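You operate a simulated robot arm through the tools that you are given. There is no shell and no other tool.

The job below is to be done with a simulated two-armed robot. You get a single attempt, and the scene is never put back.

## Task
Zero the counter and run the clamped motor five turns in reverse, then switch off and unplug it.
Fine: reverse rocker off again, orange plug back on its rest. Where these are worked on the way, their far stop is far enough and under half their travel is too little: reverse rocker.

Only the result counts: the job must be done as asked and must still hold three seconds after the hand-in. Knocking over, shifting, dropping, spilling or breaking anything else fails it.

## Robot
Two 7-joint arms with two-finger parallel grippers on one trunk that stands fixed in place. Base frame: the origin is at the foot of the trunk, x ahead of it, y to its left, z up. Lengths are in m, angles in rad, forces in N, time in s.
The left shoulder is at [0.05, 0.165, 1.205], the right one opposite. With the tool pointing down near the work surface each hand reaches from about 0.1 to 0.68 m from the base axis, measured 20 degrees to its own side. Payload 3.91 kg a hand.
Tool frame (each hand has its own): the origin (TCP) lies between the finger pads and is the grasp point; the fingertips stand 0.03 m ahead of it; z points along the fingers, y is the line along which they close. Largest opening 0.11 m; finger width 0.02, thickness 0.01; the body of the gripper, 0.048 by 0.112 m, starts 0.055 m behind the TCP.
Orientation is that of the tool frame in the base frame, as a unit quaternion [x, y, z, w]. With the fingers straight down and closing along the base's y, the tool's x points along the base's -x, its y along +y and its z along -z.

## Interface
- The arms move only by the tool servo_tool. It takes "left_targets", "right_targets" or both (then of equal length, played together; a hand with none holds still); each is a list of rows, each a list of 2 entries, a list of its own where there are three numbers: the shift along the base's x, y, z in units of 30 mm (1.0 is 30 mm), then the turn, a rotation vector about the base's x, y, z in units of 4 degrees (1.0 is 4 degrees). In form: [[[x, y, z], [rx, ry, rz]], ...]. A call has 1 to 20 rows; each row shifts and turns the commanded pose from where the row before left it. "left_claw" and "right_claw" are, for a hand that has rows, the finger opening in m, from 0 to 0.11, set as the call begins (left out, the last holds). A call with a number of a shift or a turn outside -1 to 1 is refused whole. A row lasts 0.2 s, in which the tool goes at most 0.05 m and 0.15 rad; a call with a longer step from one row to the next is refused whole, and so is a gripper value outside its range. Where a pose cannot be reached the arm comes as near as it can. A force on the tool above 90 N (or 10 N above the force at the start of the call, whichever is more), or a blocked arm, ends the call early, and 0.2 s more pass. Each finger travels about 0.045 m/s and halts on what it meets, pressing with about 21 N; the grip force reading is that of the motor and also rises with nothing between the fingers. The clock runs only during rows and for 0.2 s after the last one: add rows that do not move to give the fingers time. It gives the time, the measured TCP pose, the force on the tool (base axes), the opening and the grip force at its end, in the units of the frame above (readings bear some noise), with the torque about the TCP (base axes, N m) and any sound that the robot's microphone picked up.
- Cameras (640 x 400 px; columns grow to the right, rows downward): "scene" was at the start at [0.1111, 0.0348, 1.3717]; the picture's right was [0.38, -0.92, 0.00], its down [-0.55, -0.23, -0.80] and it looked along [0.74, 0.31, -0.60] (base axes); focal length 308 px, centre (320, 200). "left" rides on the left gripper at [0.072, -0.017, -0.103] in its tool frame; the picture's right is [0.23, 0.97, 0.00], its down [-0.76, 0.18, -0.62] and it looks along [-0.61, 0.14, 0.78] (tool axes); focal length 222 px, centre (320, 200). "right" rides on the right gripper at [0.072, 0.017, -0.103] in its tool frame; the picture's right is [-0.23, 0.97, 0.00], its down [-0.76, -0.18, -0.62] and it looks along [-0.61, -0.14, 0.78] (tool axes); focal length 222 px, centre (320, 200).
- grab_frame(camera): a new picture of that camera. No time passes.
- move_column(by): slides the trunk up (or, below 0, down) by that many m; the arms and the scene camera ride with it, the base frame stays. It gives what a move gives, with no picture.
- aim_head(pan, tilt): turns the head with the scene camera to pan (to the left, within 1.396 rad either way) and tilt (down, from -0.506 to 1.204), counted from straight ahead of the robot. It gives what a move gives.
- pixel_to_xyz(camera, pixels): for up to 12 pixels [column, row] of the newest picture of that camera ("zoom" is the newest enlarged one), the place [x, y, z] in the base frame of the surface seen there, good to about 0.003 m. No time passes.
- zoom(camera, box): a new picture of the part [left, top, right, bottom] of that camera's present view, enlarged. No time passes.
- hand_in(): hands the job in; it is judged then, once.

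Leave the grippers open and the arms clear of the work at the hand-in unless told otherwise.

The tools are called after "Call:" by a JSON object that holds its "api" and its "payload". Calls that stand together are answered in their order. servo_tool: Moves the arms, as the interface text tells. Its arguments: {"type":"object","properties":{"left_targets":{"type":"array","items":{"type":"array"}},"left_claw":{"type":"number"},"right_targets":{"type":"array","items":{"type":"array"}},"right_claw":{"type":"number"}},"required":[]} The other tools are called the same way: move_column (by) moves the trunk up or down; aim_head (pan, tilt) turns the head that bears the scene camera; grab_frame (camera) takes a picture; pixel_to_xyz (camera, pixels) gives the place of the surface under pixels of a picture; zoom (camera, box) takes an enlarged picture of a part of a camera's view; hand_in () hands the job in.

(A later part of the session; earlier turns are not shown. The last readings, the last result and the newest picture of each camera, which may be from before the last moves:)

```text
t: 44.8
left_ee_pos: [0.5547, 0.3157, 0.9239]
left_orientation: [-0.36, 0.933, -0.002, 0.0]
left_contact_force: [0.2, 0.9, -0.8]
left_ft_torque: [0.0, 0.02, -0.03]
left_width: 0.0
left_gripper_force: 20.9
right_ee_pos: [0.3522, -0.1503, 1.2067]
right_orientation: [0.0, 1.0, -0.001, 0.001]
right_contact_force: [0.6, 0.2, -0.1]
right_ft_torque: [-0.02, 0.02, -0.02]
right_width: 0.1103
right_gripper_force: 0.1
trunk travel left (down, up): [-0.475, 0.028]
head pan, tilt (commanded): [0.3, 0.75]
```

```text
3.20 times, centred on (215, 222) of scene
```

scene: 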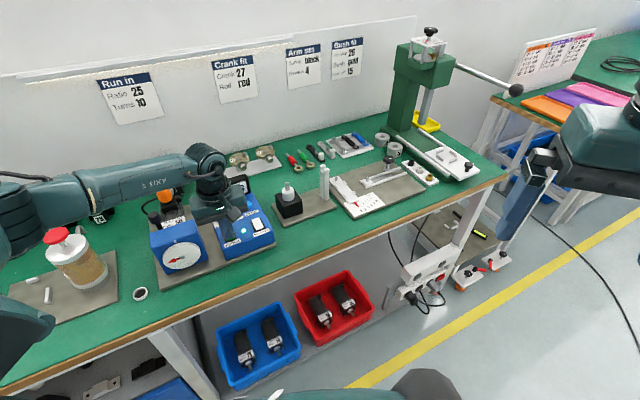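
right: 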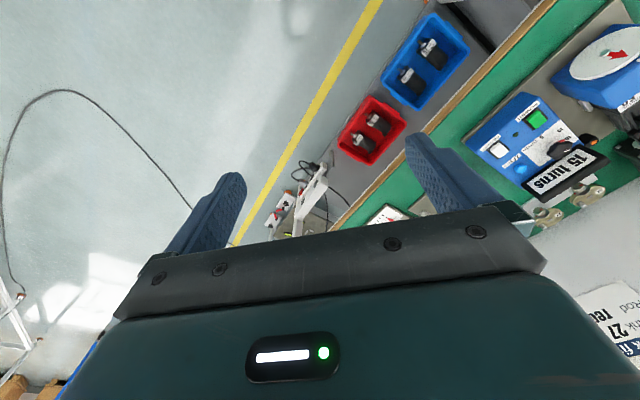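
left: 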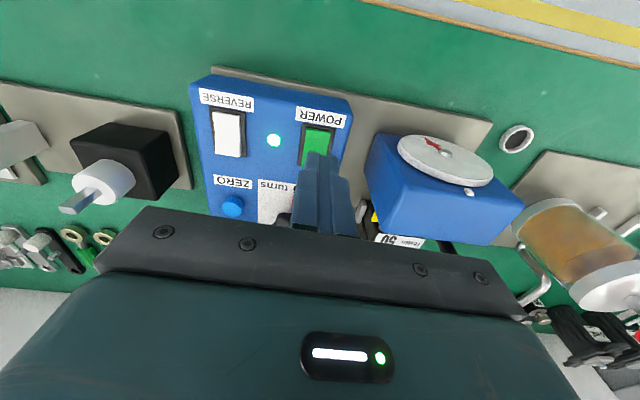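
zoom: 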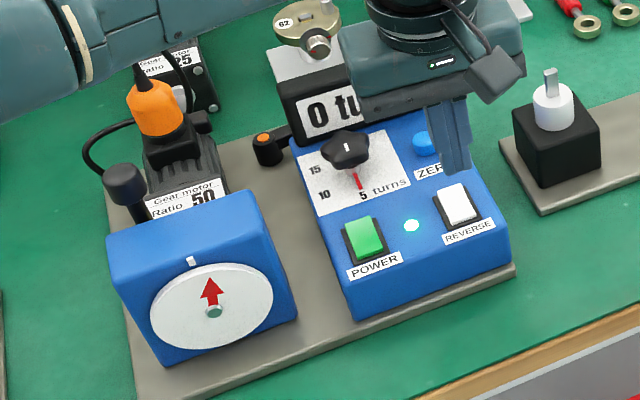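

Exactly two turns at t=44.8 (about 160°/s), so five turns is due near t≈51.5. I'll check whether the right wrist camera can see the counter, so the left hand can wait over POWER.

Call:
{"api": "grab_frame", "payload": {"camera": "right"}}

```text
taken
```

right: 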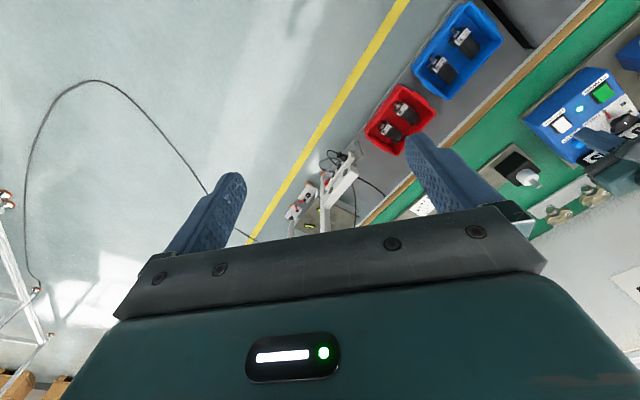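

The box is at the right edge of that view. I'll bring the right hand back 0.15 m left to see the counter with its camera, and at the same time move the left hand over the back end of POWER at (0.519, 0.389), staying 15 mm above it.

Call:
{"api": "servo_tool", "payload": {"left_targets": [[[-0.4, 0.82, 0], [0, 0, 0]], [[-0.4, 0.82, 0], [0, 0, 0]], [[-0.4, 0.82, 0], [0, 0, 0]], [[0, 0, -0.48], [0, 0, 0]], [[0, 0, -0.48], [0, 0, 0]]], "right_targets": [[[0, 1, 0], [0, 0, 0]], [[0, 1, 0], [0, 0, 0]], [[0, 1, 0], [0, 0, 0]], [[0, 1, 0], [0, 0, 0]], [[0, 1, 0], [0, 0, 0]]]}}

Call:
{"api": "grab_frame", "payload": {"camera": "right"}}

Call:
{"api": "zoom", "payload": {"camera": "right", "box": [480, 40, 640, 220]}}

Call:
{"api": "zoom", "payload": {"camera": "scene", "box": [140, 160, 290, 285]}}

```text
t: 46.0
left_ee_pos: [0.5178, 0.3897, 0.8945]
left_orientation: [-0.36, 0.933, -0.003, 0.0]
left_contact_force: [0.8, -0.2, 0.9]
left_ft_torque: [-0.03, -0.01, 0.01]
left_width: 0.0
left_gripper_force: 21.5
right_ee_pos: [0.3524, 0.0032, 1.2079]
right_orientation: [0.0, 1.0, 0.0, 0.0]
right_contact_force: [0.1, 0.3, -0.6]
right_ft_torque: [-0.02, 0.01, 0.0]
right_width: 0.1098
right_gripper_force: 0.0
trunk travel left (down, up): [-0.475, 0.028]
head pan, tilt (commanded): [0.3, 0.75]
```

```text
taken
```

right: 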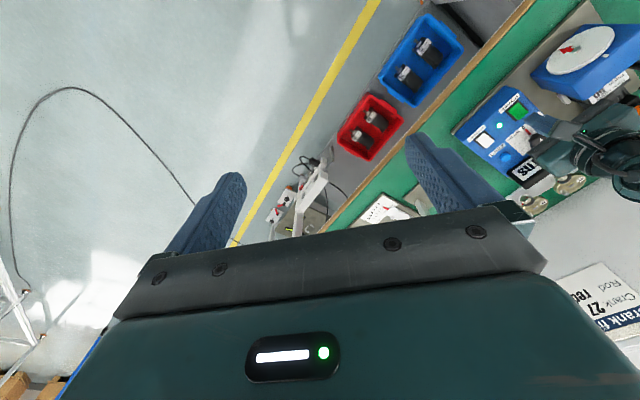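

```text
2.22 times, centred on (560, 130) of right
```

zoom: 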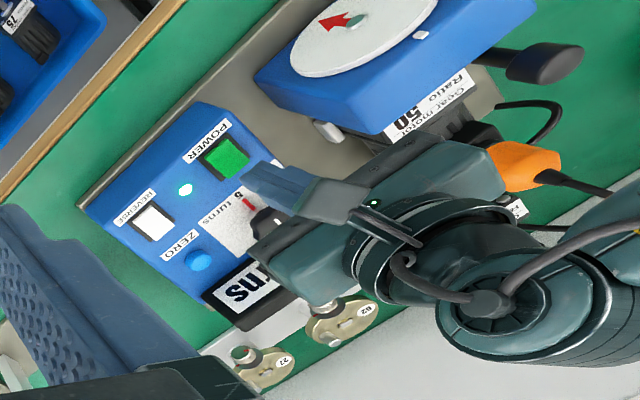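

```text
3.20 times, centred on (215, 222) of scene
```

zoom: 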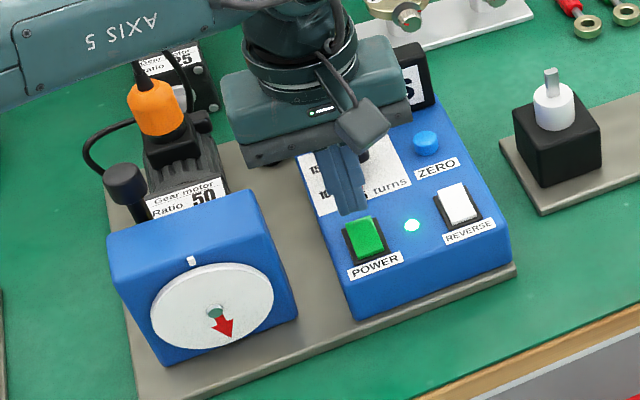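

About 2.55 turns at t=46.0. I'll hold still for 4.2 s and look again.

Call:
{"api": "servo_tool", "payload": {"left_targets": [[[0, 0, 0], [0, 0, 0]], [[0, 0, 0], [0, 0, 0]], [[0, 0, 0], [0, 0, 0]], [[0, 0, 0], [0, 0, 0]], [[0, 0, 0], [0, 0, 0]], [[0, 0, 0], [0, 0, 0]], [[0, 0, 0], [0, 0, 0]], [[0, 0, 0], [0, 0, 0]], [[0, 0, 0], [0, 0, 0]], [[0, 0, 0], [0, 0, 0]], [[0, 0, 0], [0, 0, 0]], [[0, 0, 0], [0, 0, 0]], [[0, 0, 0], [0, 0, 0]], [[0, 0, 0], [0, 0, 0]], [[0, 0, 0], [0, 0, 0]], [[0, 0, 0], [0, 0, 0]], [[0, 0, 0], [0, 0, 0]], [[0, 0, 0], [0, 0, 0]], [[0, 0, 0], [0, 0, 0]], [[0, 0, 0], [0, 0, 0]]]}}

Call:
{"api": "zoom", "payload": {"camera": "scene", "box": [140, 160, 290, 285]}}

```text
t: 50.2
left_ee_pos: [0.5192, 0.3887, 0.8953]
left_orientation: [-0.36, 0.933, -0.001, 0.0]
left_contact_force: [0.3, -0.3, -0.7]
left_ft_torque: [0.01, -0.01, 0.01]
left_width: 0.0002
left_gripper_force: 20.9
right_ee_pos: [0.3512, 0.0009, 1.2077]
right_orientation: [0.0, 1.0, 0.0, 0.0]
right_contact_force: [0.7, -0.3, -0.1]
right_ft_torque: [-0.01, -0.03, 0.01]
right_width: 0.1099
right_gripper_force: 0.1
trunk travel left (down, up): [-0.475, 0.028]
head pan, tilt (commanded): [0.3, 0.75]
```

```text
3.20 times, centred on (215, 222) of scene
```

zoom: 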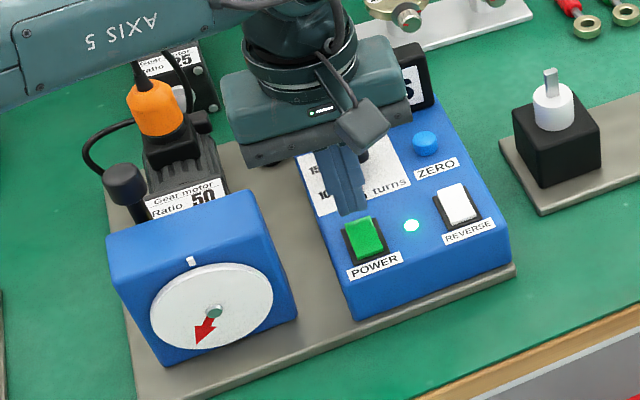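

The arrow is at about 4.43 turns, as predicted. I'll wait 1.4 s to t=51.6 and see whether it stops at 12.

Call:
{"api": "servo_tool", "payload": {"left_targets": [[[0, 0, 0], [0, 0, 0]], [[0, 0, 0], [0, 0, 0]], [[0, 0, 0], [0, 0, 0]], [[0, 0, 0], [0, 0, 0]], [[0, 0, 0], [0, 0, 0]], [[0, 0, 0], [0, 0, 0]]]}}

Call:
{"api": "zoom", "payload": {"camera": "scene", "box": [140, 160, 290, 285]}}

Call:
{"api": "zoom", "payload": {"camera": "right", "box": [480, 40, 640, 220]}}

```text
t: 51.6
left_ee_pos: [0.5175, 0.3882, 0.896]
left_orientation: [-0.359, 0.933, -0.002, 0.0]
left_contact_force: [0.4, -0.2, -0.7]
left_ft_torque: [-0.02, -0.04, -0.02]
left_width: 0.0
left_gripper_force: 21.0
right_ee_pos: [0.3537, 0.0002, 1.2056]
right_orientation: [-0.001, 1.0, 0.0, 0.001]
right_contact_force: [0.6, -0.4, 0.2]
right_ft_torque: [0.01, 0.0, -0.04]
right_width: 0.1101
right_gripper_force: 0.1
trunk travel left (down, up): [-0.475, 0.028]
head pan, tilt (commanded): [0.3, 0.75]
```

```text
3.20 times, centred on (215, 222) of scene
```

zoom: 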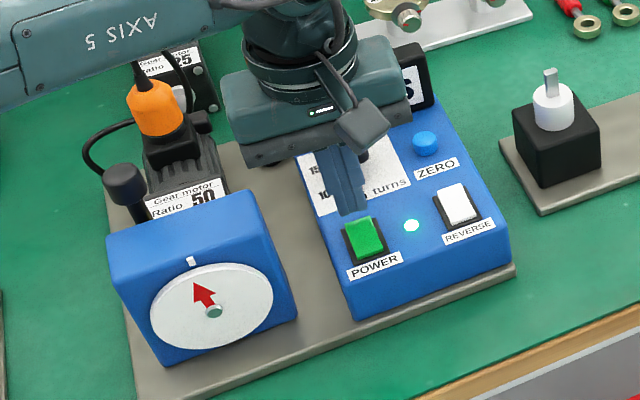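

```text
2.22 times, centred on (560, 130) of right
```

zoom: 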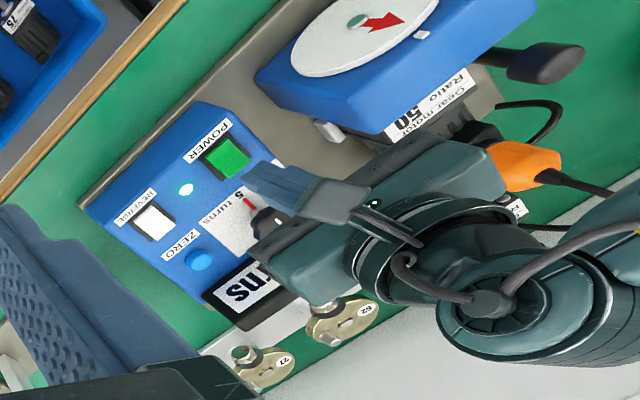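

The arrow is right around the 12 mark. I'll take one short step, lowering the tip 10 mm without touching, to see if the dial has stopped by itself.

Call:
{"api": "servo_tool", "payload": {"left_targets": [[[0, 0, -0.33], [0, 0, 0]]]}}

Call:
{"api": "zoom", "payload": {"camera": "scene", "box": [140, 160, 290, 285]}}

```text
t: 52.0
left_ee_pos: [0.518, 0.3911, 0.8853]
left_orientation: [-0.36, 0.933, -0.001, 0.0]
left_contact_force: [0.0, 0.1, 0.1]
left_ft_torque: [0.03, -0.02, 0.04]
left_width: 0.0
left_gripper_force: 20.8
right_ee_pos: [0.3534, 0.0017, 1.2081]
right_orientation: [0.0, 1.0, 0.0, 0.0]
right_contact_force: [1.2, -0.2, 0.4]
right_ft_torque: [-0.02, 0.01, -0.01]
right_width: 0.1098
right_gripper_force: 0.1
trunk travel left (down, up): [-0.475, 0.028]
head pan, tilt (commanded): [0.3, 0.75]
```

```text
3.20 times, centred on (215, 222) of scene
```

zoom: 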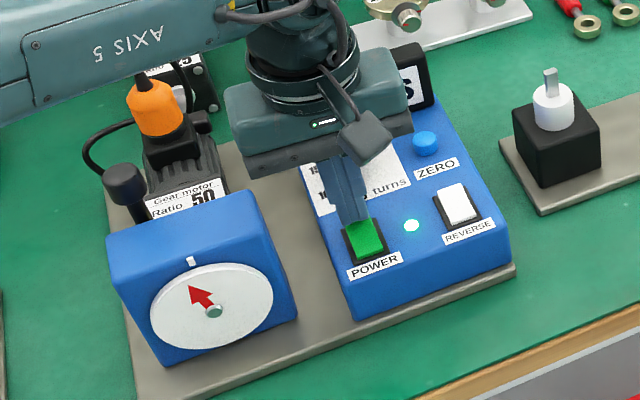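

The arrow moved only slightly this time (a running motor would have gone 64°), so it seems to have stopped by itself. One more short idle step to confirm.

Call:
{"api": "servo_tool", "payload": {"left_targets": [[[0, 0, 0], [0, 0, 0]]]}}

Call:
{"api": "zoom", "payload": {"camera": "scene", "box": [140, 160, 290, 285]}}

```text
t: 52.4
left_ee_pos: [0.5178, 0.3887, 0.8861]
left_orientation: [-0.359, 0.933, -0.002, 0.0]
left_contact_force: [-0.4, 0.6, -0.4]
left_ft_torque: [0.01, 0.01, 0.01]
left_width: 0.0
left_gripper_force: 21.1
right_ee_pos: [0.3526, 0.0003, 1.2083]
right_orientation: [-0.001, 1.0, 0.0, 0.0]
right_contact_force: [-0.9, -0.4, 0.5]
right_ft_torque: [-0.02, 0.0, 0.0]
right_width: 0.1102
right_gripper_force: 0.1
trunk travel left (down, up): [-0.475, 0.028]
head pan, tilt (commanded): [0.3, 0.75]
```

```text
3.20 times, centred on (215, 222) of scene
```

zoom: 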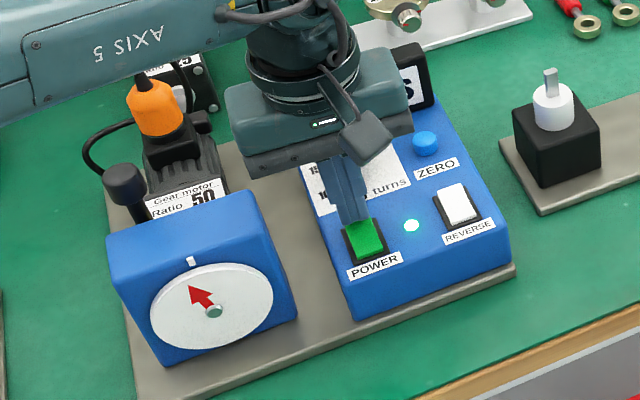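

The dial has stopped with the LED still on, so the run ended by itself at five turns. I'll now press the back end of POWER to switch off.

Call:
{"api": "servo_tool", "payload": {"left_targets": [[[0, 0, -0.1], [0, 0, 0]], [[0, 0, -0.1], [0, 0, 0]], [[0, 0, -0.08], [0, 0, 0]], [[0, 0, -0.08], [0, 0, 0]], [[0, 0, -0.05], [0, 0, 0]]]}}

Call:
{"api": "zoom", "payload": {"camera": "scene", "box": [140, 160, 290, 285]}}

```text
t: 53.6
left_ee_pos: [0.5183, 0.3889, 0.8782]
left_orientation: [-0.36, 0.933, -0.003, 0.003]
left_contact_force: [-3.5, 3.8, 26.6]
left_ft_torque: [-0.08, 0.24, -0.29]
left_width: 0.0
left_gripper_force: 20.8
right_ee_pos: [0.3504, 0.0006, 1.2093]
right_orientation: [-0.001, 1.0, 0.001, 0.001]
right_contact_force: [-0.5, 0.5, -0.1]
right_ft_torque: [-0.02, 0.0, -0.01]
right_width: 0.1101
right_gripper_force: 0.1
trunk travel left (down, up): [-0.475, 0.028]
head pan, tilt (commanded): [0.3, 0.75]
```

```text
3.20 times, centred on (215, 222) of scene
```

zoom: 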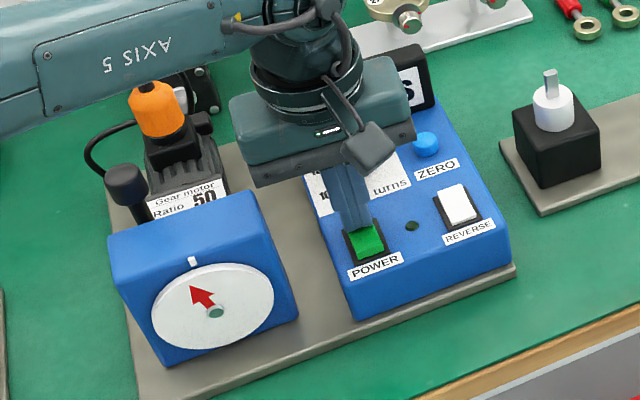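

The LED is off, so power is off. I'll lift and move over the back end of REVERSE at (0.570, 0.337), which should also reveal the counter.

Call:
{"api": "servo_tool", "payload": {"left_targets": [[[0, 0, 0.75], [0, 0, 0]], [[0, 0, 0.75], [0, 0, 0]], [[0.863, -0.86, 0], [0, 0, 0]], [[0.863, -0.86, 0], [0, 0, 0]], [[0, 0, 0], [0, 0, 0]]]}}

Call:
{"api": "zoom", "payload": {"camera": "scene", "box": [180, 160, 290, 250]}}

Call:
{"api": "zoom", "payload": {"camera": "left", "box": [240, 60, 440, 230]}}

```text
t: 54.8
left_ee_pos: [0.5704, 0.3384, 0.9177]
left_orientation: [-0.359, 0.933, -0.003, -0.001]
left_contact_force: [-0.2, -0.1, 0.1]
left_ft_torque: [0.03, -0.03, 0.02]
left_width: 0.0
left_gripper_force: 21.8
right_ee_pos: [0.3522, 0.0026, 1.2078]
right_orientation: [0.0, 1.0, 0.0, 0.0]
right_contact_force: [-0.3, -0.8, 0.1]
right_ft_torque: [-0.02, 0.0, -0.02]
right_width: 0.11
right_gripper_force: 0.1
trunk travel left (down, up): [-0.475, 0.028]
head pan, tilt (commanded): [0.3, 0.75]
```

```text
4.44 times, centred on (235, 205) of scene
```

zoom: 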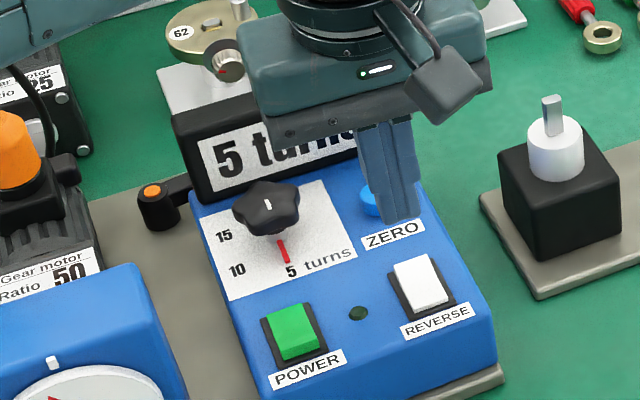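

```text
2.35 times, centred on (340, 145) of left
```

zoom: 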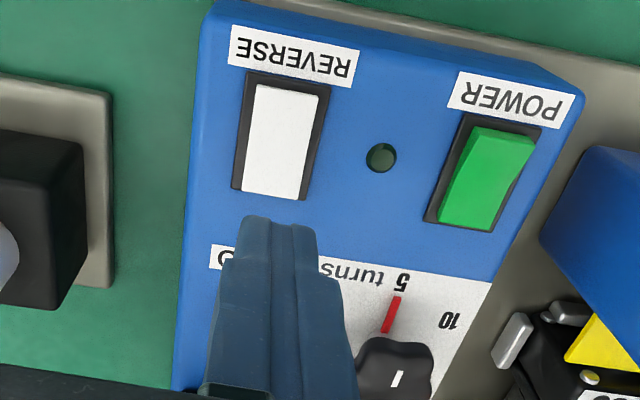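

The counter reads "5 turns" and POWER is back in its off position. Now I'll press REVERSE's raised back end to set it off again.

Call:
{"api": "servo_tool", "payload": {"left_targets": [[[0, 0, -0.53], [0, 0, 0]], [[0, 0, -0.53], [0, 0, 0]], [[0, 0, 0], [0, 0, 0]], [[0, 0, -0.1], [0, 0, 0]], [[0, 0, -0.1], [0, 0, 0]], [[0, 0, -0.08], [0, 0, 0]], [[0, 0, -0.08], [0, 0, 0]], [[0, 0, -0.04], [0, 0, 0]]]}}

Call:
{"api": "zoom", "payload": {"camera": "left", "box": [240, 60, 440, 230]}}

```text
t: 56.6
left_ee_pos: [0.571, 0.3386, 0.8782]
left_orientation: [-0.36, 0.933, -0.003, 0.003]
left_contact_force: [0.0, 2.9, 19.1]
left_ft_torque: [-0.05, 0.15, -0.12]
left_width: 0.0001
left_gripper_force: 20.5
right_ee_pos: [0.3509, 0.0, 1.2081]
right_orientation: [0.0, 1.0, 0.001, 0.001]
right_contact_force: [-0.2, -0.5, 0.0]
right_ft_torque: [-0.02, -0.02, -0.03]
right_width: 0.1098
right_gripper_force: 0.1
trunk travel left (down, up): [-0.475, 0.028]
head pan, tilt (commanded): [0.3, 0.75]
```

```text
2.35 times, centred on (340, 145) of left
```

zoom: 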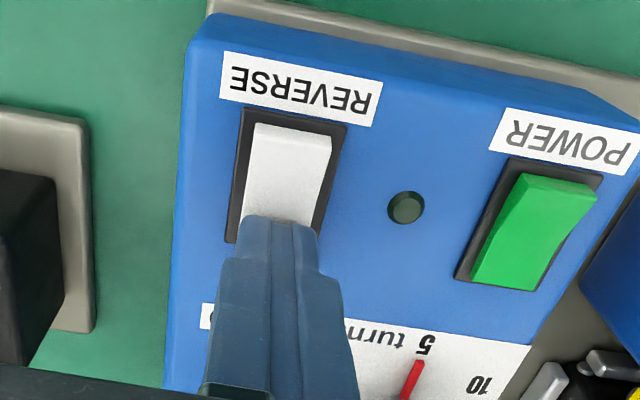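

REVERSE has returned to its off position at a 19 N stop. I'll lift off and take the hand back to where its camera can look closely at the plug, also checking the switches.

Call:
{"api": "servo_tool", "payload": {"left_targets": [[[0, 0, 0.8], [0, 0, 0]], [[0, 0, 0.9], [0, 0, 0]], [[-0.4, 0.4, 0.9], [0, 0, 0]], [[-0.9, 0.7, 0.5], [0, 0, 0]], [[-0.9, 0.9, 0], [0, 0, 0]], [[-0.9, 0.9, 0], [0, 0, 0]], [[0, 0, 0], [0, 0, 0]]]}}

Call:
{"api": "grab_frame", "payload": {"camera": "left"}}

Call:
{"api": "grab_frame", "payload": {"camera": "scene"}}

Call:
{"api": "zoom", "payload": {"camera": "scene", "box": [180, 160, 290, 250]}}

```text
t: 58.2
left_ee_pos: [0.4764, 0.4257, 0.9687]
left_orientation: [-0.359, 0.933, -0.003, 0.0]
left_contact_force: [-0.5, -0.6, -0.2]
left_ft_torque: [0.01, 0.0, 0.01]
left_width: 0.0
left_gripper_force: 20.2
right_ee_pos: [0.3531, 0.0009, 1.2068]
right_orientation: [0.0, 1.0, 0.001, 0.0]
right_contact_force: [-0.4, -0.4, 0.3]
right_ft_torque: [0.01, 0.01, 0.02]
right_width: 0.1099
right_gripper_force: 0.0
trunk travel left (down, up): [-0.475, 0.028]
head pan, tilt (commanded): [0.3, 0.75]
```

```text
taken
```

left: 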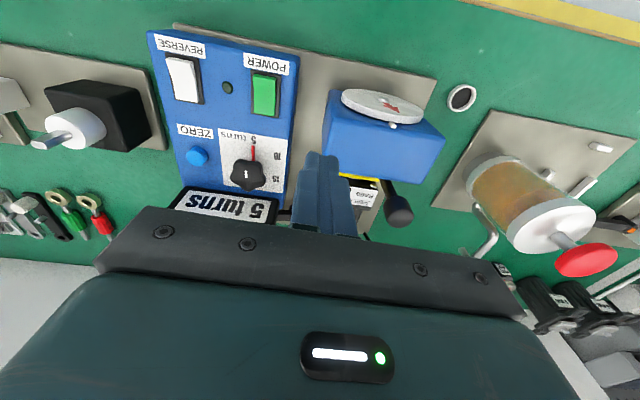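

```text
taken
```

scene: 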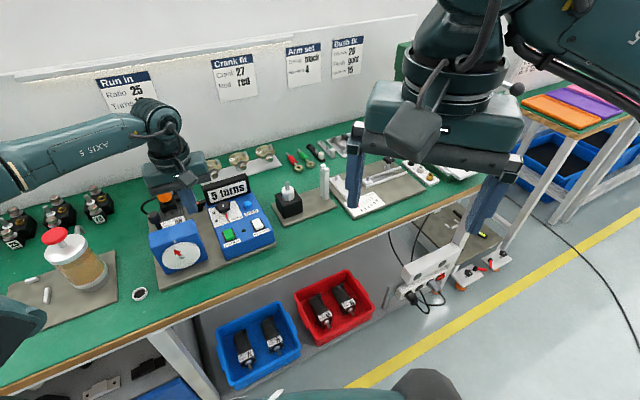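

```text
4.44 times, centred on (235, 205) of scene
```

zoom: 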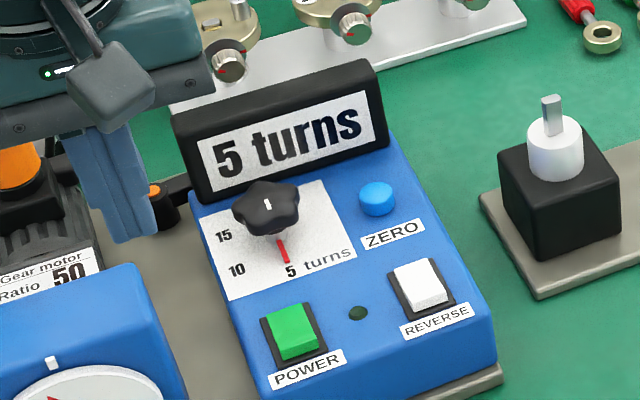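

All switches are off and the counter shows 5 turns. For the plug I'll use a hand tilted 27° outward, coming from the box side (yaw 60°) so the cable passes clear of the palm. First I'll raise, turn and tilt in free air with the fingers opening to 0.07.

Call:
{"api": "servo_tool", "payload": {"left_targets": [[[0, 0, 0.5], [0, 0, 0.9]], [[0, 0, 0.5], [0, 0, 0.9]], [[0, 0, 0.5], [0, 0, 0.9]], [[0, 0, 0.5], [0, 0, 0.9]], [[0, 0, 0], [0, 0, 0.9]], [[0, 0, 0], [0.835, -0.482, 0]], [[0, 0, 0], [0.835, -0.482, 0]], [[0, 0, 0], [0.835, -0.482, 0]], [[0, 0, 0], [0.835, -0.482, 0]], [[0, 0, 0], [0.835, -0.482, 0]], [[0, 0, 0], [0.835, -0.482, 0]], [[0, 0, 0], [0.835, -0.482, 0]], [[0, 0, 0], [0, 0, 0]]], "left_claw": 0.07}}

Call:
{"api": "grab_frame", "payload": {"camera": "left"}}

Call:
{"api": "grab_frame", "payload": {"camera": "scene"}}

```text
t: 61.0
left_ee_pos: [0.4774, 0.4251, 1.0263]
left_orientation: [-0.487, 0.842, 0.114, 0.202]
left_contact_force: [-0.5, -0.3, 0.9]
left_ft_torque: [0.0, 0.01, -0.02]
left_width: 0.0696
left_gripper_force: 0.0
right_ee_pos: [0.3531, 0.0018, 1.2083]
right_orientation: [0.001, 1.0, 0.0, 0.0]
right_contact_force: [-0.4, -0.4, 0.2]
right_ft_torque: [0.0, 0.0, -0.01]
right_width: 0.11
right_gripper_force: 0.1
trunk travel left (down, up): [-0.475, 0.028]
head pan, tilt (commanded): [0.3, 0.75]
```

```text
taken
```

left: 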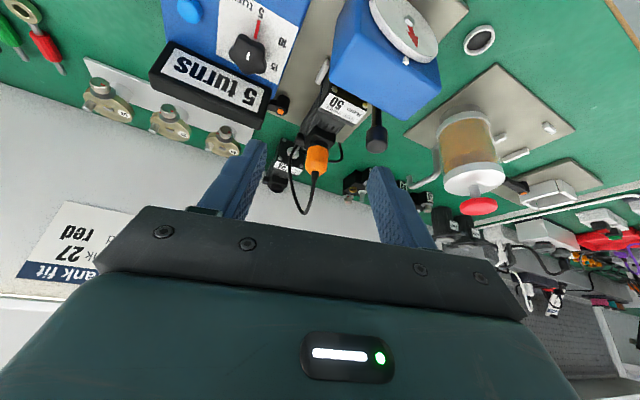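

```text
taken
```

scene: 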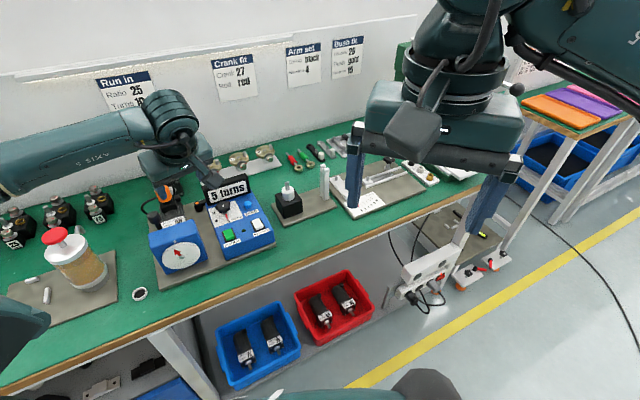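

The plug is visible at (316, 160) between the fingers. I'll zoom in on it and measure.

Call:
{"api": "zoom", "payload": {"camera": "left", "box": [260, 80, 400, 220]}}

Call:
{"api": "zoom", "payload": {"camera": "left", "box": [285, 120, 345, 180]}}

Call:
{"api": "pixel_to_xyz", "payload": {"camera": "left", "pixels": [[316, 150], [316, 155], [316, 160], [316, 165], [316, 170], [308, 160], [324, 160], [376, 143], [376, 130], [316, 185], [305, 205], [320, 143]]}}

```text
2.86 times, centred on (330, 150) of left
```

zoom: 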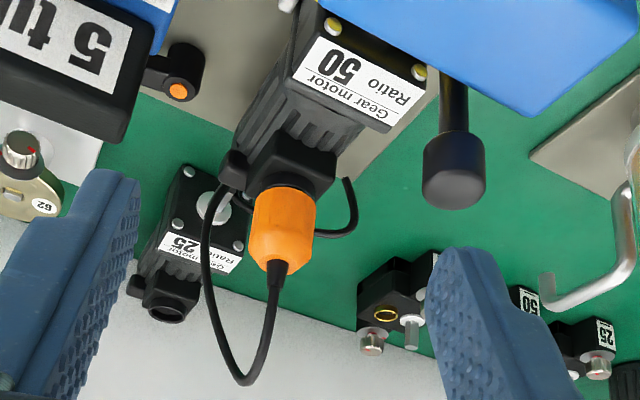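

```text
6.67 times, centred on (315, 150) of left
```

zoom: 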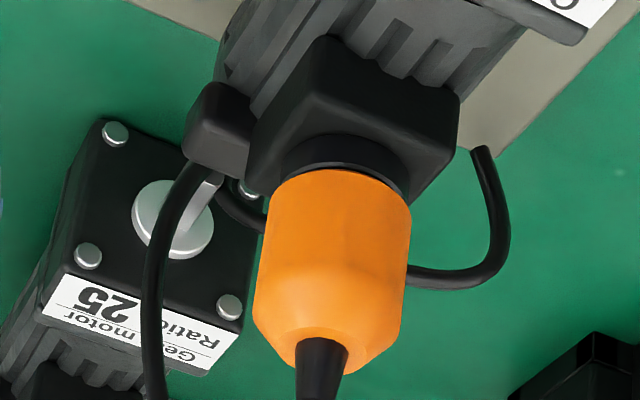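

```text
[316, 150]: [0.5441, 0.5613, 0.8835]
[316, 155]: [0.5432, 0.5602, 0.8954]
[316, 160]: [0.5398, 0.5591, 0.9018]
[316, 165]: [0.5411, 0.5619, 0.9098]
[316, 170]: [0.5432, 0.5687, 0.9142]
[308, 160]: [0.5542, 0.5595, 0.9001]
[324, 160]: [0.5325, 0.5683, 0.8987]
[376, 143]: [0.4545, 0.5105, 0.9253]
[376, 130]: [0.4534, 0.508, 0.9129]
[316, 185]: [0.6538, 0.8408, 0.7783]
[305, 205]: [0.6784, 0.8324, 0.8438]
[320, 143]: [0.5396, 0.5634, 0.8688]
```

The plug axis works out to about (0.548, 0.575) with a diameter of about 33 mm, the orange body straight from z 0.888 to 0.908 and the terminal box top near 0.882. I'll move to a pre-grasp point 8 cm back along the tilted tool axis and look again.

Call:
{"api": "servo_tool", "payload": {"left_targets": [[[0.4, 0.93, -0.2], [0, 0, 0]], [[0.4, 0.93, -0.3], [0, 0, 0]], [[0.4, 0.93, -0.4], [0, 0, 0]], [[0.4, 0.93, -0.36], [0, 0, 0]], [[0, 0, 0], [0, 0, 0]]]}}

Call:
{"api": "grab_frame", "payload": {"camera": "left"}}

Call:
{"api": "zoom", "payload": {"camera": "scene", "box": [110, 150, 250, 270]}}

Call:
{"api": "grab_frame", "payload": {"camera": "right"}}

```text
t: 62.2
left_ee_pos: [0.5251, 0.5374, 0.9899]
left_orientation: [-0.487, 0.842, 0.115, 0.202]
left_contact_force: [-0.1, 0.1, 0.5]
left_ft_torque: [0.02, -0.03, 0.0]
left_width: 0.0702
left_gripper_force: 0.0
right_ee_pos: [0.3524, 0.001, 1.2073]
right_orientation: [0.0, 1.0, 0.0, 0.0]
right_contact_force: [0.5, -0.8, 0.3]
right_ft_torque: [-0.01, -0.01, -0.02]
right_width: 0.1098
right_gripper_force: 0.1
trunk travel left (down, up): [-0.475, 0.028]
head pan, tilt (commanded): [0.3, 0.75]
```

```text
taken
```

left: 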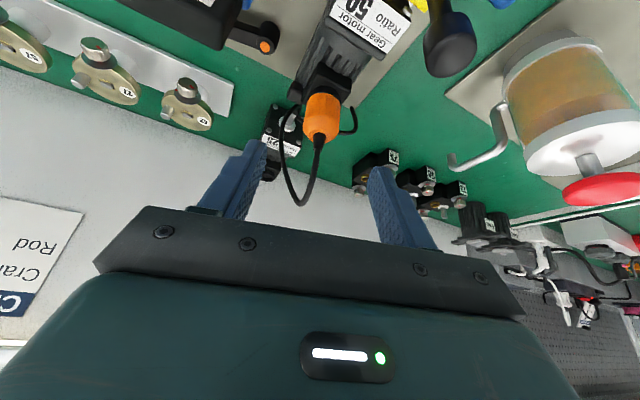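

```text
3.33 times, centred on (180, 210) of scene
```

zoom: 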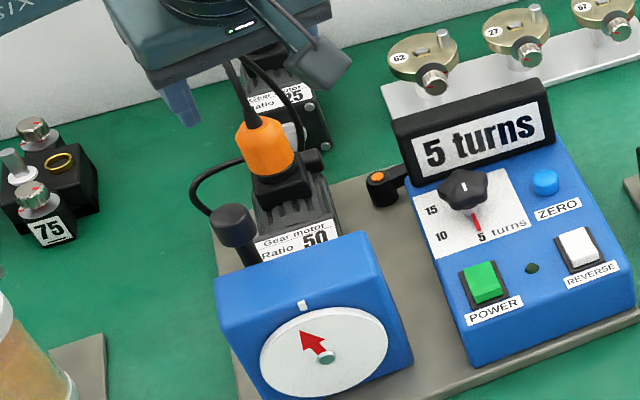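

```text
taken
```

right: 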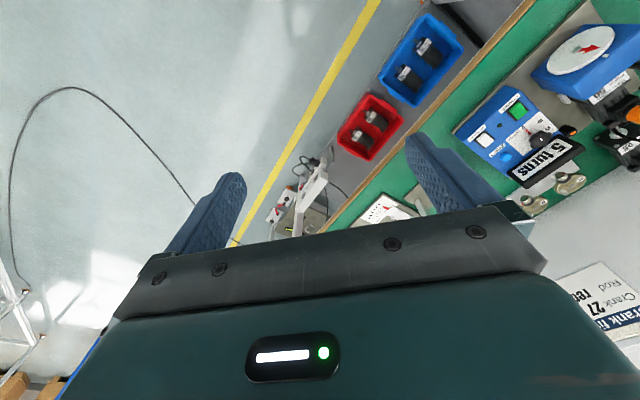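

The plug sits nearly on the tool axis, at (322, 118). I'll re-measure its body from here before going in.

Call:
{"api": "zoom", "payload": {"camera": "left", "box": [280, 70, 370, 150]}}

Call:
{"api": "pixel_to_xyz", "payload": {"camera": "left", "pixels": [[322, 98], [322, 104], [322, 110], [322, 116], [322, 122], [322, 128], [322, 134], [310, 116], [334, 116], [340, 88], [330, 80], [320, 88]]}}

```text
5.00 times, centred on (325, 110) of left
```

zoom: 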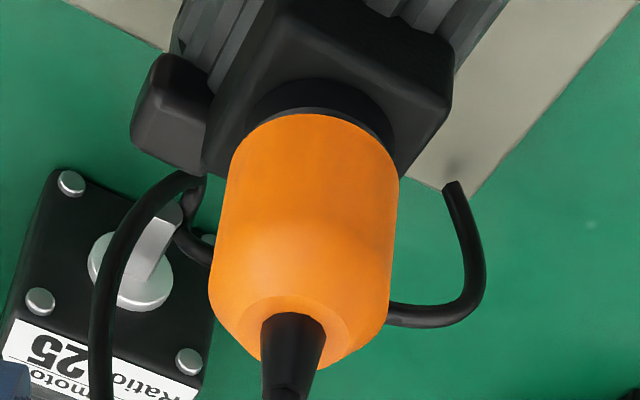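

```text
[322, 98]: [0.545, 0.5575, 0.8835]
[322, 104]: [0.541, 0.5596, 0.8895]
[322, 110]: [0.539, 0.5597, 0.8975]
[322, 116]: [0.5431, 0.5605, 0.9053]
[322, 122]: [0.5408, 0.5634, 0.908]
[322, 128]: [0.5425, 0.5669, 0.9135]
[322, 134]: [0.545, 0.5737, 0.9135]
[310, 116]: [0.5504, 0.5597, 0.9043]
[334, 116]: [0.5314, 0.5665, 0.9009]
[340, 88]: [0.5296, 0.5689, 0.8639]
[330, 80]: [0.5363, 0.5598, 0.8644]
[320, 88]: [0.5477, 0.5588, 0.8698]
```

Both views agree on the plug axis (0.548, 0.575). I'll move in along the tool axis to TCP (0.544, 0.569, 0.913), fingers straddling the plug.

Call:
{"api": "servo_tool", "payload": {"left_targets": [[[0.161, 0.26, -0.641], [0, 0, 0]], [[0.161, 0.26, -0.641], [0, 0, 0]], [[0.161, 0.26, -0.641], [0, 0, 0]], [[0, 0, 0], [0, 0, 0]]]}}

Call:
{"api": "grab_frame", "payload": {"camera": "left"}}

Call:
{"api": "zoom", "payload": {"camera": "scene", "box": [110, 150, 250, 270]}}

```text
t: 63.2
left_ee_pos: [0.5393, 0.5599, 0.9313]
left_orientation: [-0.487, 0.842, 0.114, 0.202]
left_contact_force: [0.4, -0.1, -0.9]
left_ft_torque: [-0.02, -0.02, 0.01]
left_width: 0.0698
left_gripper_force: 0.1
right_ee_pos: [0.3527, -0.0001, 1.2076]
right_orientation: [0.0, 1.0, 0.0, 0.0]
right_contact_force: [0.3, 0.5, -0.2]
right_ft_torque: [0.05, 0.01, 0.02]
right_width: 0.11
right_gripper_force: 0.0
trunk travel left (down, up): [-0.475, 0.028]
head pan, tilt (commanded): [0.3, 0.75]
```

```text
taken
```

left: 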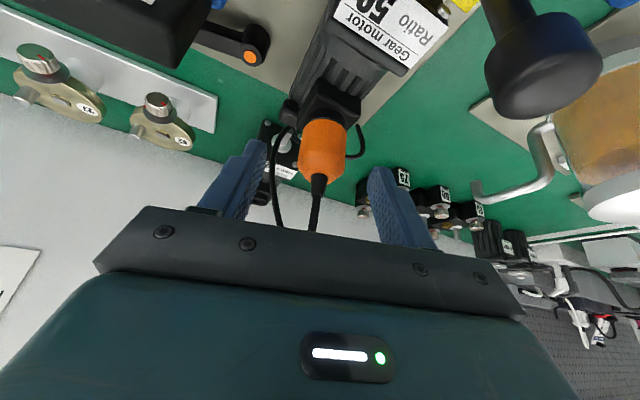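

```text
3.33 times, centred on (180, 210) of scene
```

zoom: 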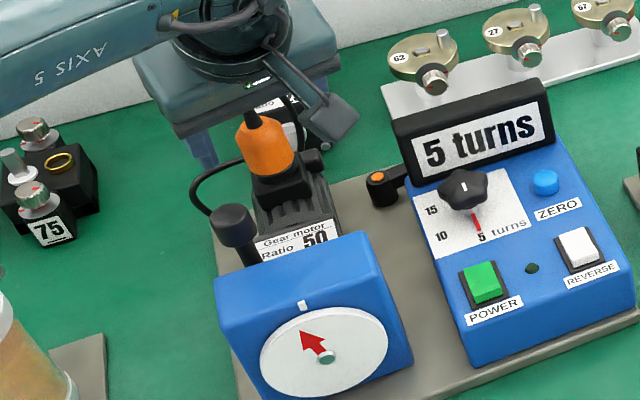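

No contact and the plug is well between the fingers. One more step in to grip height.

Call:
{"api": "servo_tool", "payload": {"left_targets": [[[0.161, 0.27, -0.62], [0, 0, 0]], [[0, 0, 0], [0, 0, 0]]]}}

Call:
{"api": "grab_frame", "payload": {"camera": "left"}}

Call:
{"api": "zoom", "payload": {"camera": "left", "box": [240, 90, 400, 230]}}

Call:
{"api": "zoom", "payload": {"camera": "scene", "box": [110, 150, 230, 250]}}

```text
t: 63.8
left_ee_pos: [0.5434, 0.5674, 0.9137]
left_orientation: [-0.486, 0.842, 0.114, 0.203]
left_contact_force: [0.2, -0.5, 0.1]
left_ft_torque: [0.02, 0.02, -0.02]
left_width: 0.0699
left_gripper_force: 0.1
right_ee_pos: [0.3523, 0.0008, 1.2085]
right_orientation: [0.0, 1.0, 0.0, 0.0]
right_contact_force: [-0.3, 0.2, -0.2]
right_ft_torque: [-0.02, 0.03, 0.02]
right_width: 0.11
right_gripper_force: 0.1
trunk travel left (down, up): [-0.475, 0.028]
head pan, tilt (commanded): [0.3, 0.75]
```

```text
taken
```

left: 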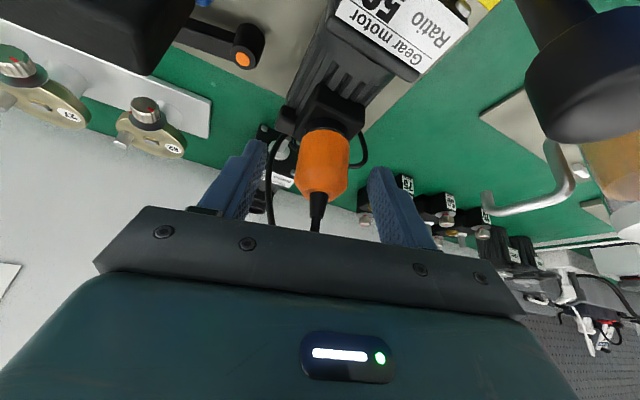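

```text
2.86 times, centred on (320, 160) of left
```

zoom: 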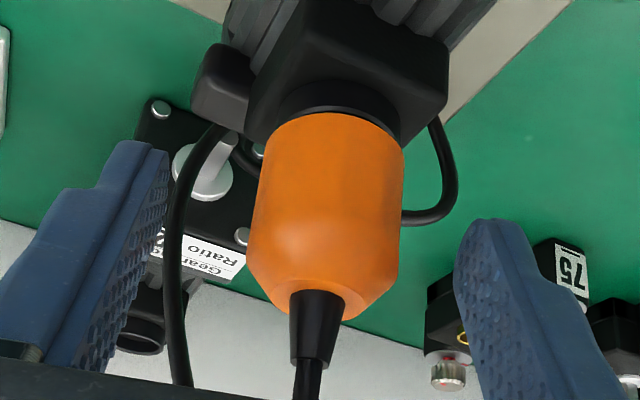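

```text
4.00 times, centred on (170, 200) of scene
```

zoom: 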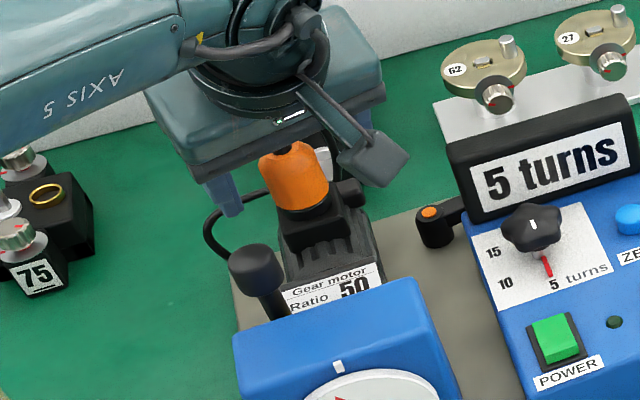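

The fingers straddle the plug and the cable leg runs well behind them. I'll close on the plug.

Call:
{"api": "servo_tool", "payload": {"left_targets": [[[0, 0, 0], [0, 0, 0]], [[0, 0, 0], [0, 0, 0]], [[0, 0, 0], [0, 0, 0]], [[0, 0, 0], [0, 0, 0]], [[0, 0, 0], [0, 0, 0]]], "left_claw": 0.0}}

Call:
{"api": "zoom", "payload": {"camera": "left", "box": [240, 90, 400, 230]}}

```text
t: 65.0
left_ee_pos: [0.5419, 0.5686, 0.9127]
left_orientation: [-0.487, 0.842, 0.115, 0.203]
left_contact_force: [-6.7, 1.4, 0.0]
left_ft_torque: [0.07, 0.19, 0.19]
left_width: 0.0303
left_gripper_force: 21.4
right_ee_pos: [0.3521, 0.0019, 1.2072]
right_orientation: [0.0, 1.0, 0.0, 0.0]
right_contact_force: [-1.5, 0.6, -0.3]
right_ft_torque: [0.0, -0.01, 0.01]
right_width: 0.1101
right_gripper_force: 0.0
trunk travel left (down, up): [-0.475, 0.028]
head pan, tilt (commanded): [0.3, 0.75]
```

```text
2.86 times, centred on (320, 160) of left
```

zoom: 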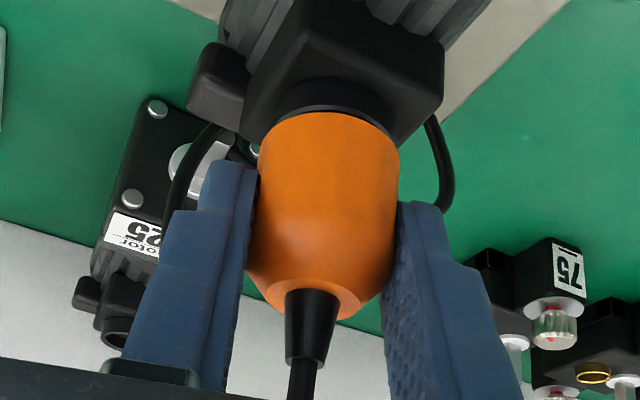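

The plug is gripped at 0.030 m. I'll pull straight up in small steps and watch the force.

Call:
{"api": "servo_tool", "payload": {"left_targets": [[[0, 0, 0.15], [0, 0, 0]], [[0, 0, 0.15], [0, 0, 0]], [[0, 0, 0.2], [0, 0, 0]], [[0, 0, 0.2], [0, 0, 0]]]}}

Call:
{"api": "zoom", "payload": {"camera": "left", "box": [240, 90, 400, 230]}}

```text
t: 66.0
left_ee_pos: [0.5441, 0.5671, 0.9353]
left_orientation: [-0.487, 0.842, 0.114, 0.202]
left_contact_force: [0.0, 0.4, -0.7]
left_ft_torque: [-0.02, -0.01, -0.02]
left_width: 0.0303
left_gripper_force: 21.0
right_ee_pos: [0.3525, 0.0008, 1.2075]
right_orientation: [0.0, 1.0, 0.0, -0.001]
right_contact_force: [-0.2, -0.2, -0.4]
right_ft_torque: [0.0, 0.0, 0.01]
right_width: 0.1098
right_gripper_force: 0.0
trunk travel left (down, up): [-0.475, 0.028]
head pan, tilt (commanded): [0.3, 0.75]
```

```text
2.86 times, centred on (320, 160) of left
```

zoom: 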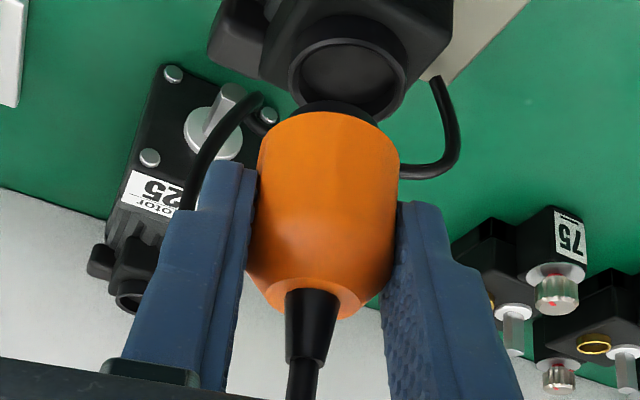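

The plug is out: I can see the open socket ring behind it. I'll lift another 6 cm and look at the plug's nose.

Call:
{"api": "servo_tool", "payload": {"left_targets": [[[0, 0, 0.5], [0, 0, 0]], [[0, 0, 0.5], [0, 0, 0]], [[0, 0, 0.5], [0, 0, 0]], [[0, 0, 0.5], [0, 0, 0]], [[0, 0, 0], [0, 0, 0]]]}}

Call:
{"api": "grab_frame", "payload": {"camera": "left"}}

Call:
{"api": "zoom", "payload": {"camera": "left", "box": [240, 50, 400, 230]}}

Call:
{"api": "zoom", "payload": {"camera": "scene", "box": [110, 130, 250, 250]}}

```text
t: 67.2
left_ee_pos: [0.5436, 0.5685, 0.9944]
left_orientation: [-0.487, 0.842, 0.116, 0.203]
left_contact_force: [-0.1, 0.3, -0.3]
left_ft_torque: [0.04, -0.05, -0.04]
left_width: 0.0304
left_gripper_force: 20.9
right_ee_pos: [0.3527, 0.0018, 1.2069]
right_orientation: [0.0, 1.0, 0.0, 0.0]
right_contact_force: [-0.3, -0.8, -0.1]
right_ft_torque: [-0.01, 0.01, 0.02]
right_width: 0.11
right_gripper_force: 0.0
trunk travel left (down, up): [-0.475, 0.028]
head pan, tilt (commanded): [0.3, 0.75]
```

```text
taken
```

left: 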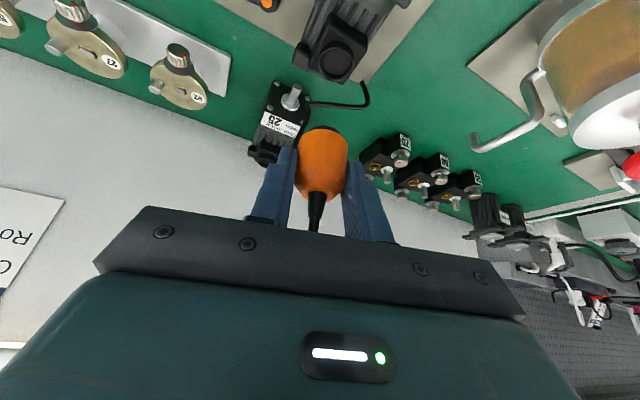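

```text
2.22 times, centred on (320, 140) of left
```

zoom: 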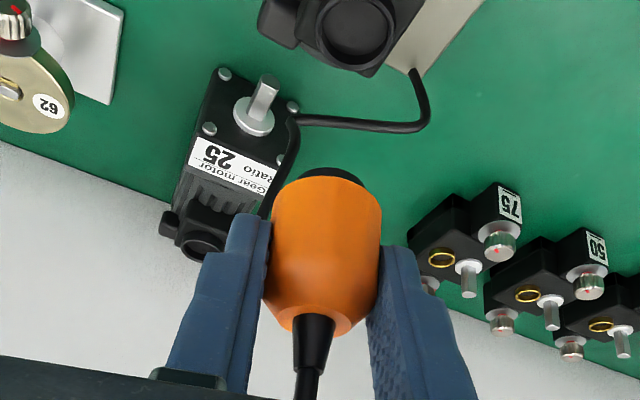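

```text
3.33 times, centred on (180, 190) of scene
```

zoom: 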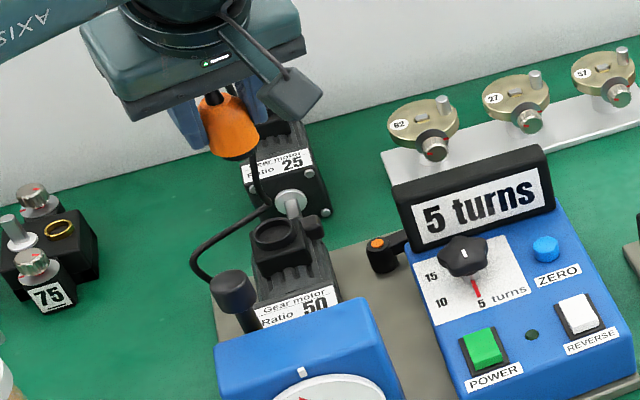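

The plug is free and the cable follows. I'll zoom in on the held plug to see its nose, and measure the jar and dish for the path.

Call:
{"api": "zoom", "payload": {"camera": "scene", "box": [155, 145, 205, 185]}}

Call:
{"api": "pixel_to_xyz", "payload": {"camera": "zoom", "pixels": [[300, 200], [330, 250], [340, 290], [345, 310], [300, 160]]}}

Call:
{"api": "grab_frame", "payload": {"camera": "scene"}}

Call:
{"api": "pixel_to_xyz", "payload": {"camera": "scene", "pixels": [[56, 237], [75, 265], [85, 285], [48, 295], [118, 295], [118, 255], [139, 294], [133, 294], [145, 294], [139, 289], [139, 300], [96, 230]]}}

```text
10.00 times, centred on (180, 165) of scene
```

zoom: 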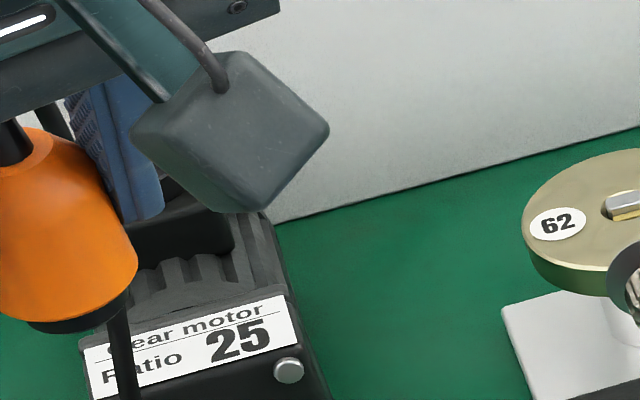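

```text
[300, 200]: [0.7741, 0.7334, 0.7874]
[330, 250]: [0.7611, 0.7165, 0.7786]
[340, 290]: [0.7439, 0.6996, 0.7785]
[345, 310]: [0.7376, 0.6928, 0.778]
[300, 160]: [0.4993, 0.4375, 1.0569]
```

```text
taken
```

scene: 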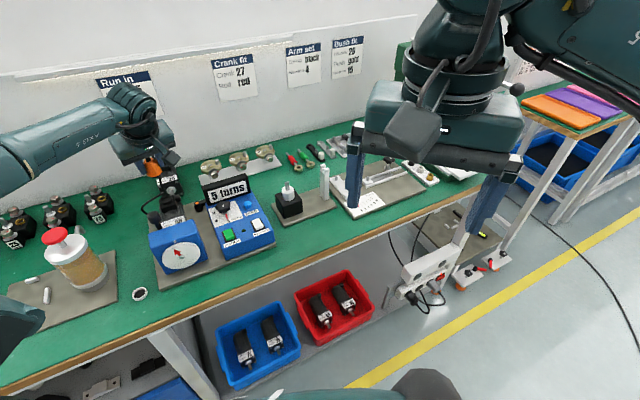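

```text
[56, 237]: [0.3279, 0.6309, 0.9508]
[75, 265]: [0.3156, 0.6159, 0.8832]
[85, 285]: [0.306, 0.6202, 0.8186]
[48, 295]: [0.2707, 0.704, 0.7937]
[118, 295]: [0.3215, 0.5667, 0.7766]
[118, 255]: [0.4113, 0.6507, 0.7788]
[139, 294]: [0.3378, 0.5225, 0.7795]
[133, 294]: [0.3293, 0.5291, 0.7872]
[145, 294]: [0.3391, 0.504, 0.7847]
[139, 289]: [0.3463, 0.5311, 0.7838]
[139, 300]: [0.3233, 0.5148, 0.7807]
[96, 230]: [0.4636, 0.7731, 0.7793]
```

The jar is near (0.34, 0.645), up to z 0.95, and the dish near (0.338, 0.521). I'll carry the plug around the left side of the motor at a safe height to above the dish, so the cable doesn't drape over the handle.

Call:
{"api": "servo_tool", "payload": {"left_targets": [[[-0.905, 0.2625, 0.08], [0, 0, 0]], [[-0.905, 0.2625, 0.08], [0, 0, 0]], [[-0.905, 0.2625, 0.05], [0, 0, 0]], [[-0.905, 0.2625, 0.05], [0, 0, 0]], [[0, 0, 0], [0, 0, 0]]]}}

Call:
{"api": "grab_frame", "payload": {"camera": "scene"}}

Call:
{"api": "grab_frame", "payload": {"camera": "left"}}

```text
t: 68.4
left_ee_pos: [0.4343, 0.5993, 1.0026]
left_orientation: [-0.486, 0.842, 0.114, 0.202]
left_contact_force: [-0.3, 0.1, 0.0]
left_ft_torque: [0.01, 0.0, 0.01]
left_width: 0.0304
left_gripper_force: 21.3
right_ee_pos: [0.3532, 0.003, 1.2077]
right_orientation: [0.0, 1.0, -0.001, 0.0]
right_contact_force: [0.5, 0.3, -0.1]
right_ft_torque: [-0.01, 0.01, 0.02]
right_width: 0.11
right_gripper_force: 0.1
trunk travel left (down, up): [-0.475, 0.028]
head pan, tilt (commanded): [0.3, 0.75]
```

```text
taken
```

scene: 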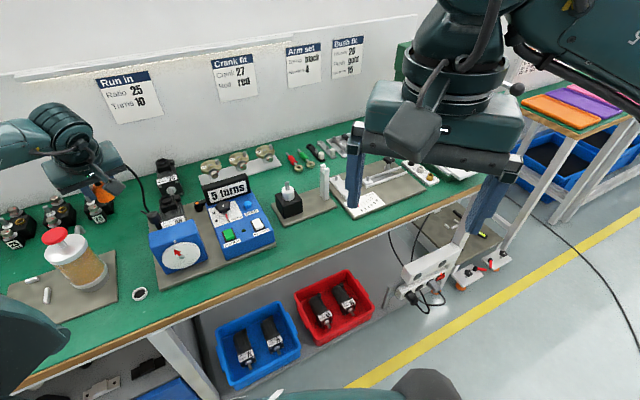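

```text
taken
```

left: 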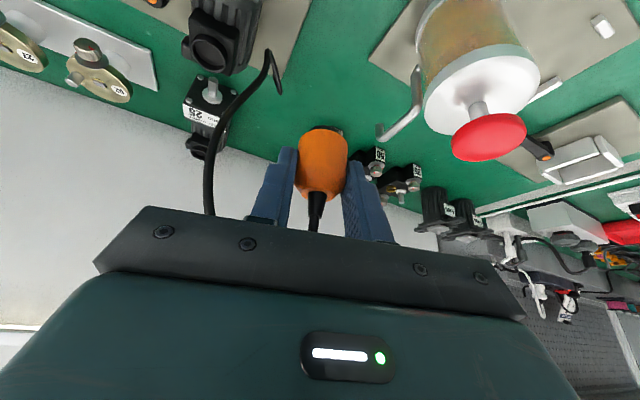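

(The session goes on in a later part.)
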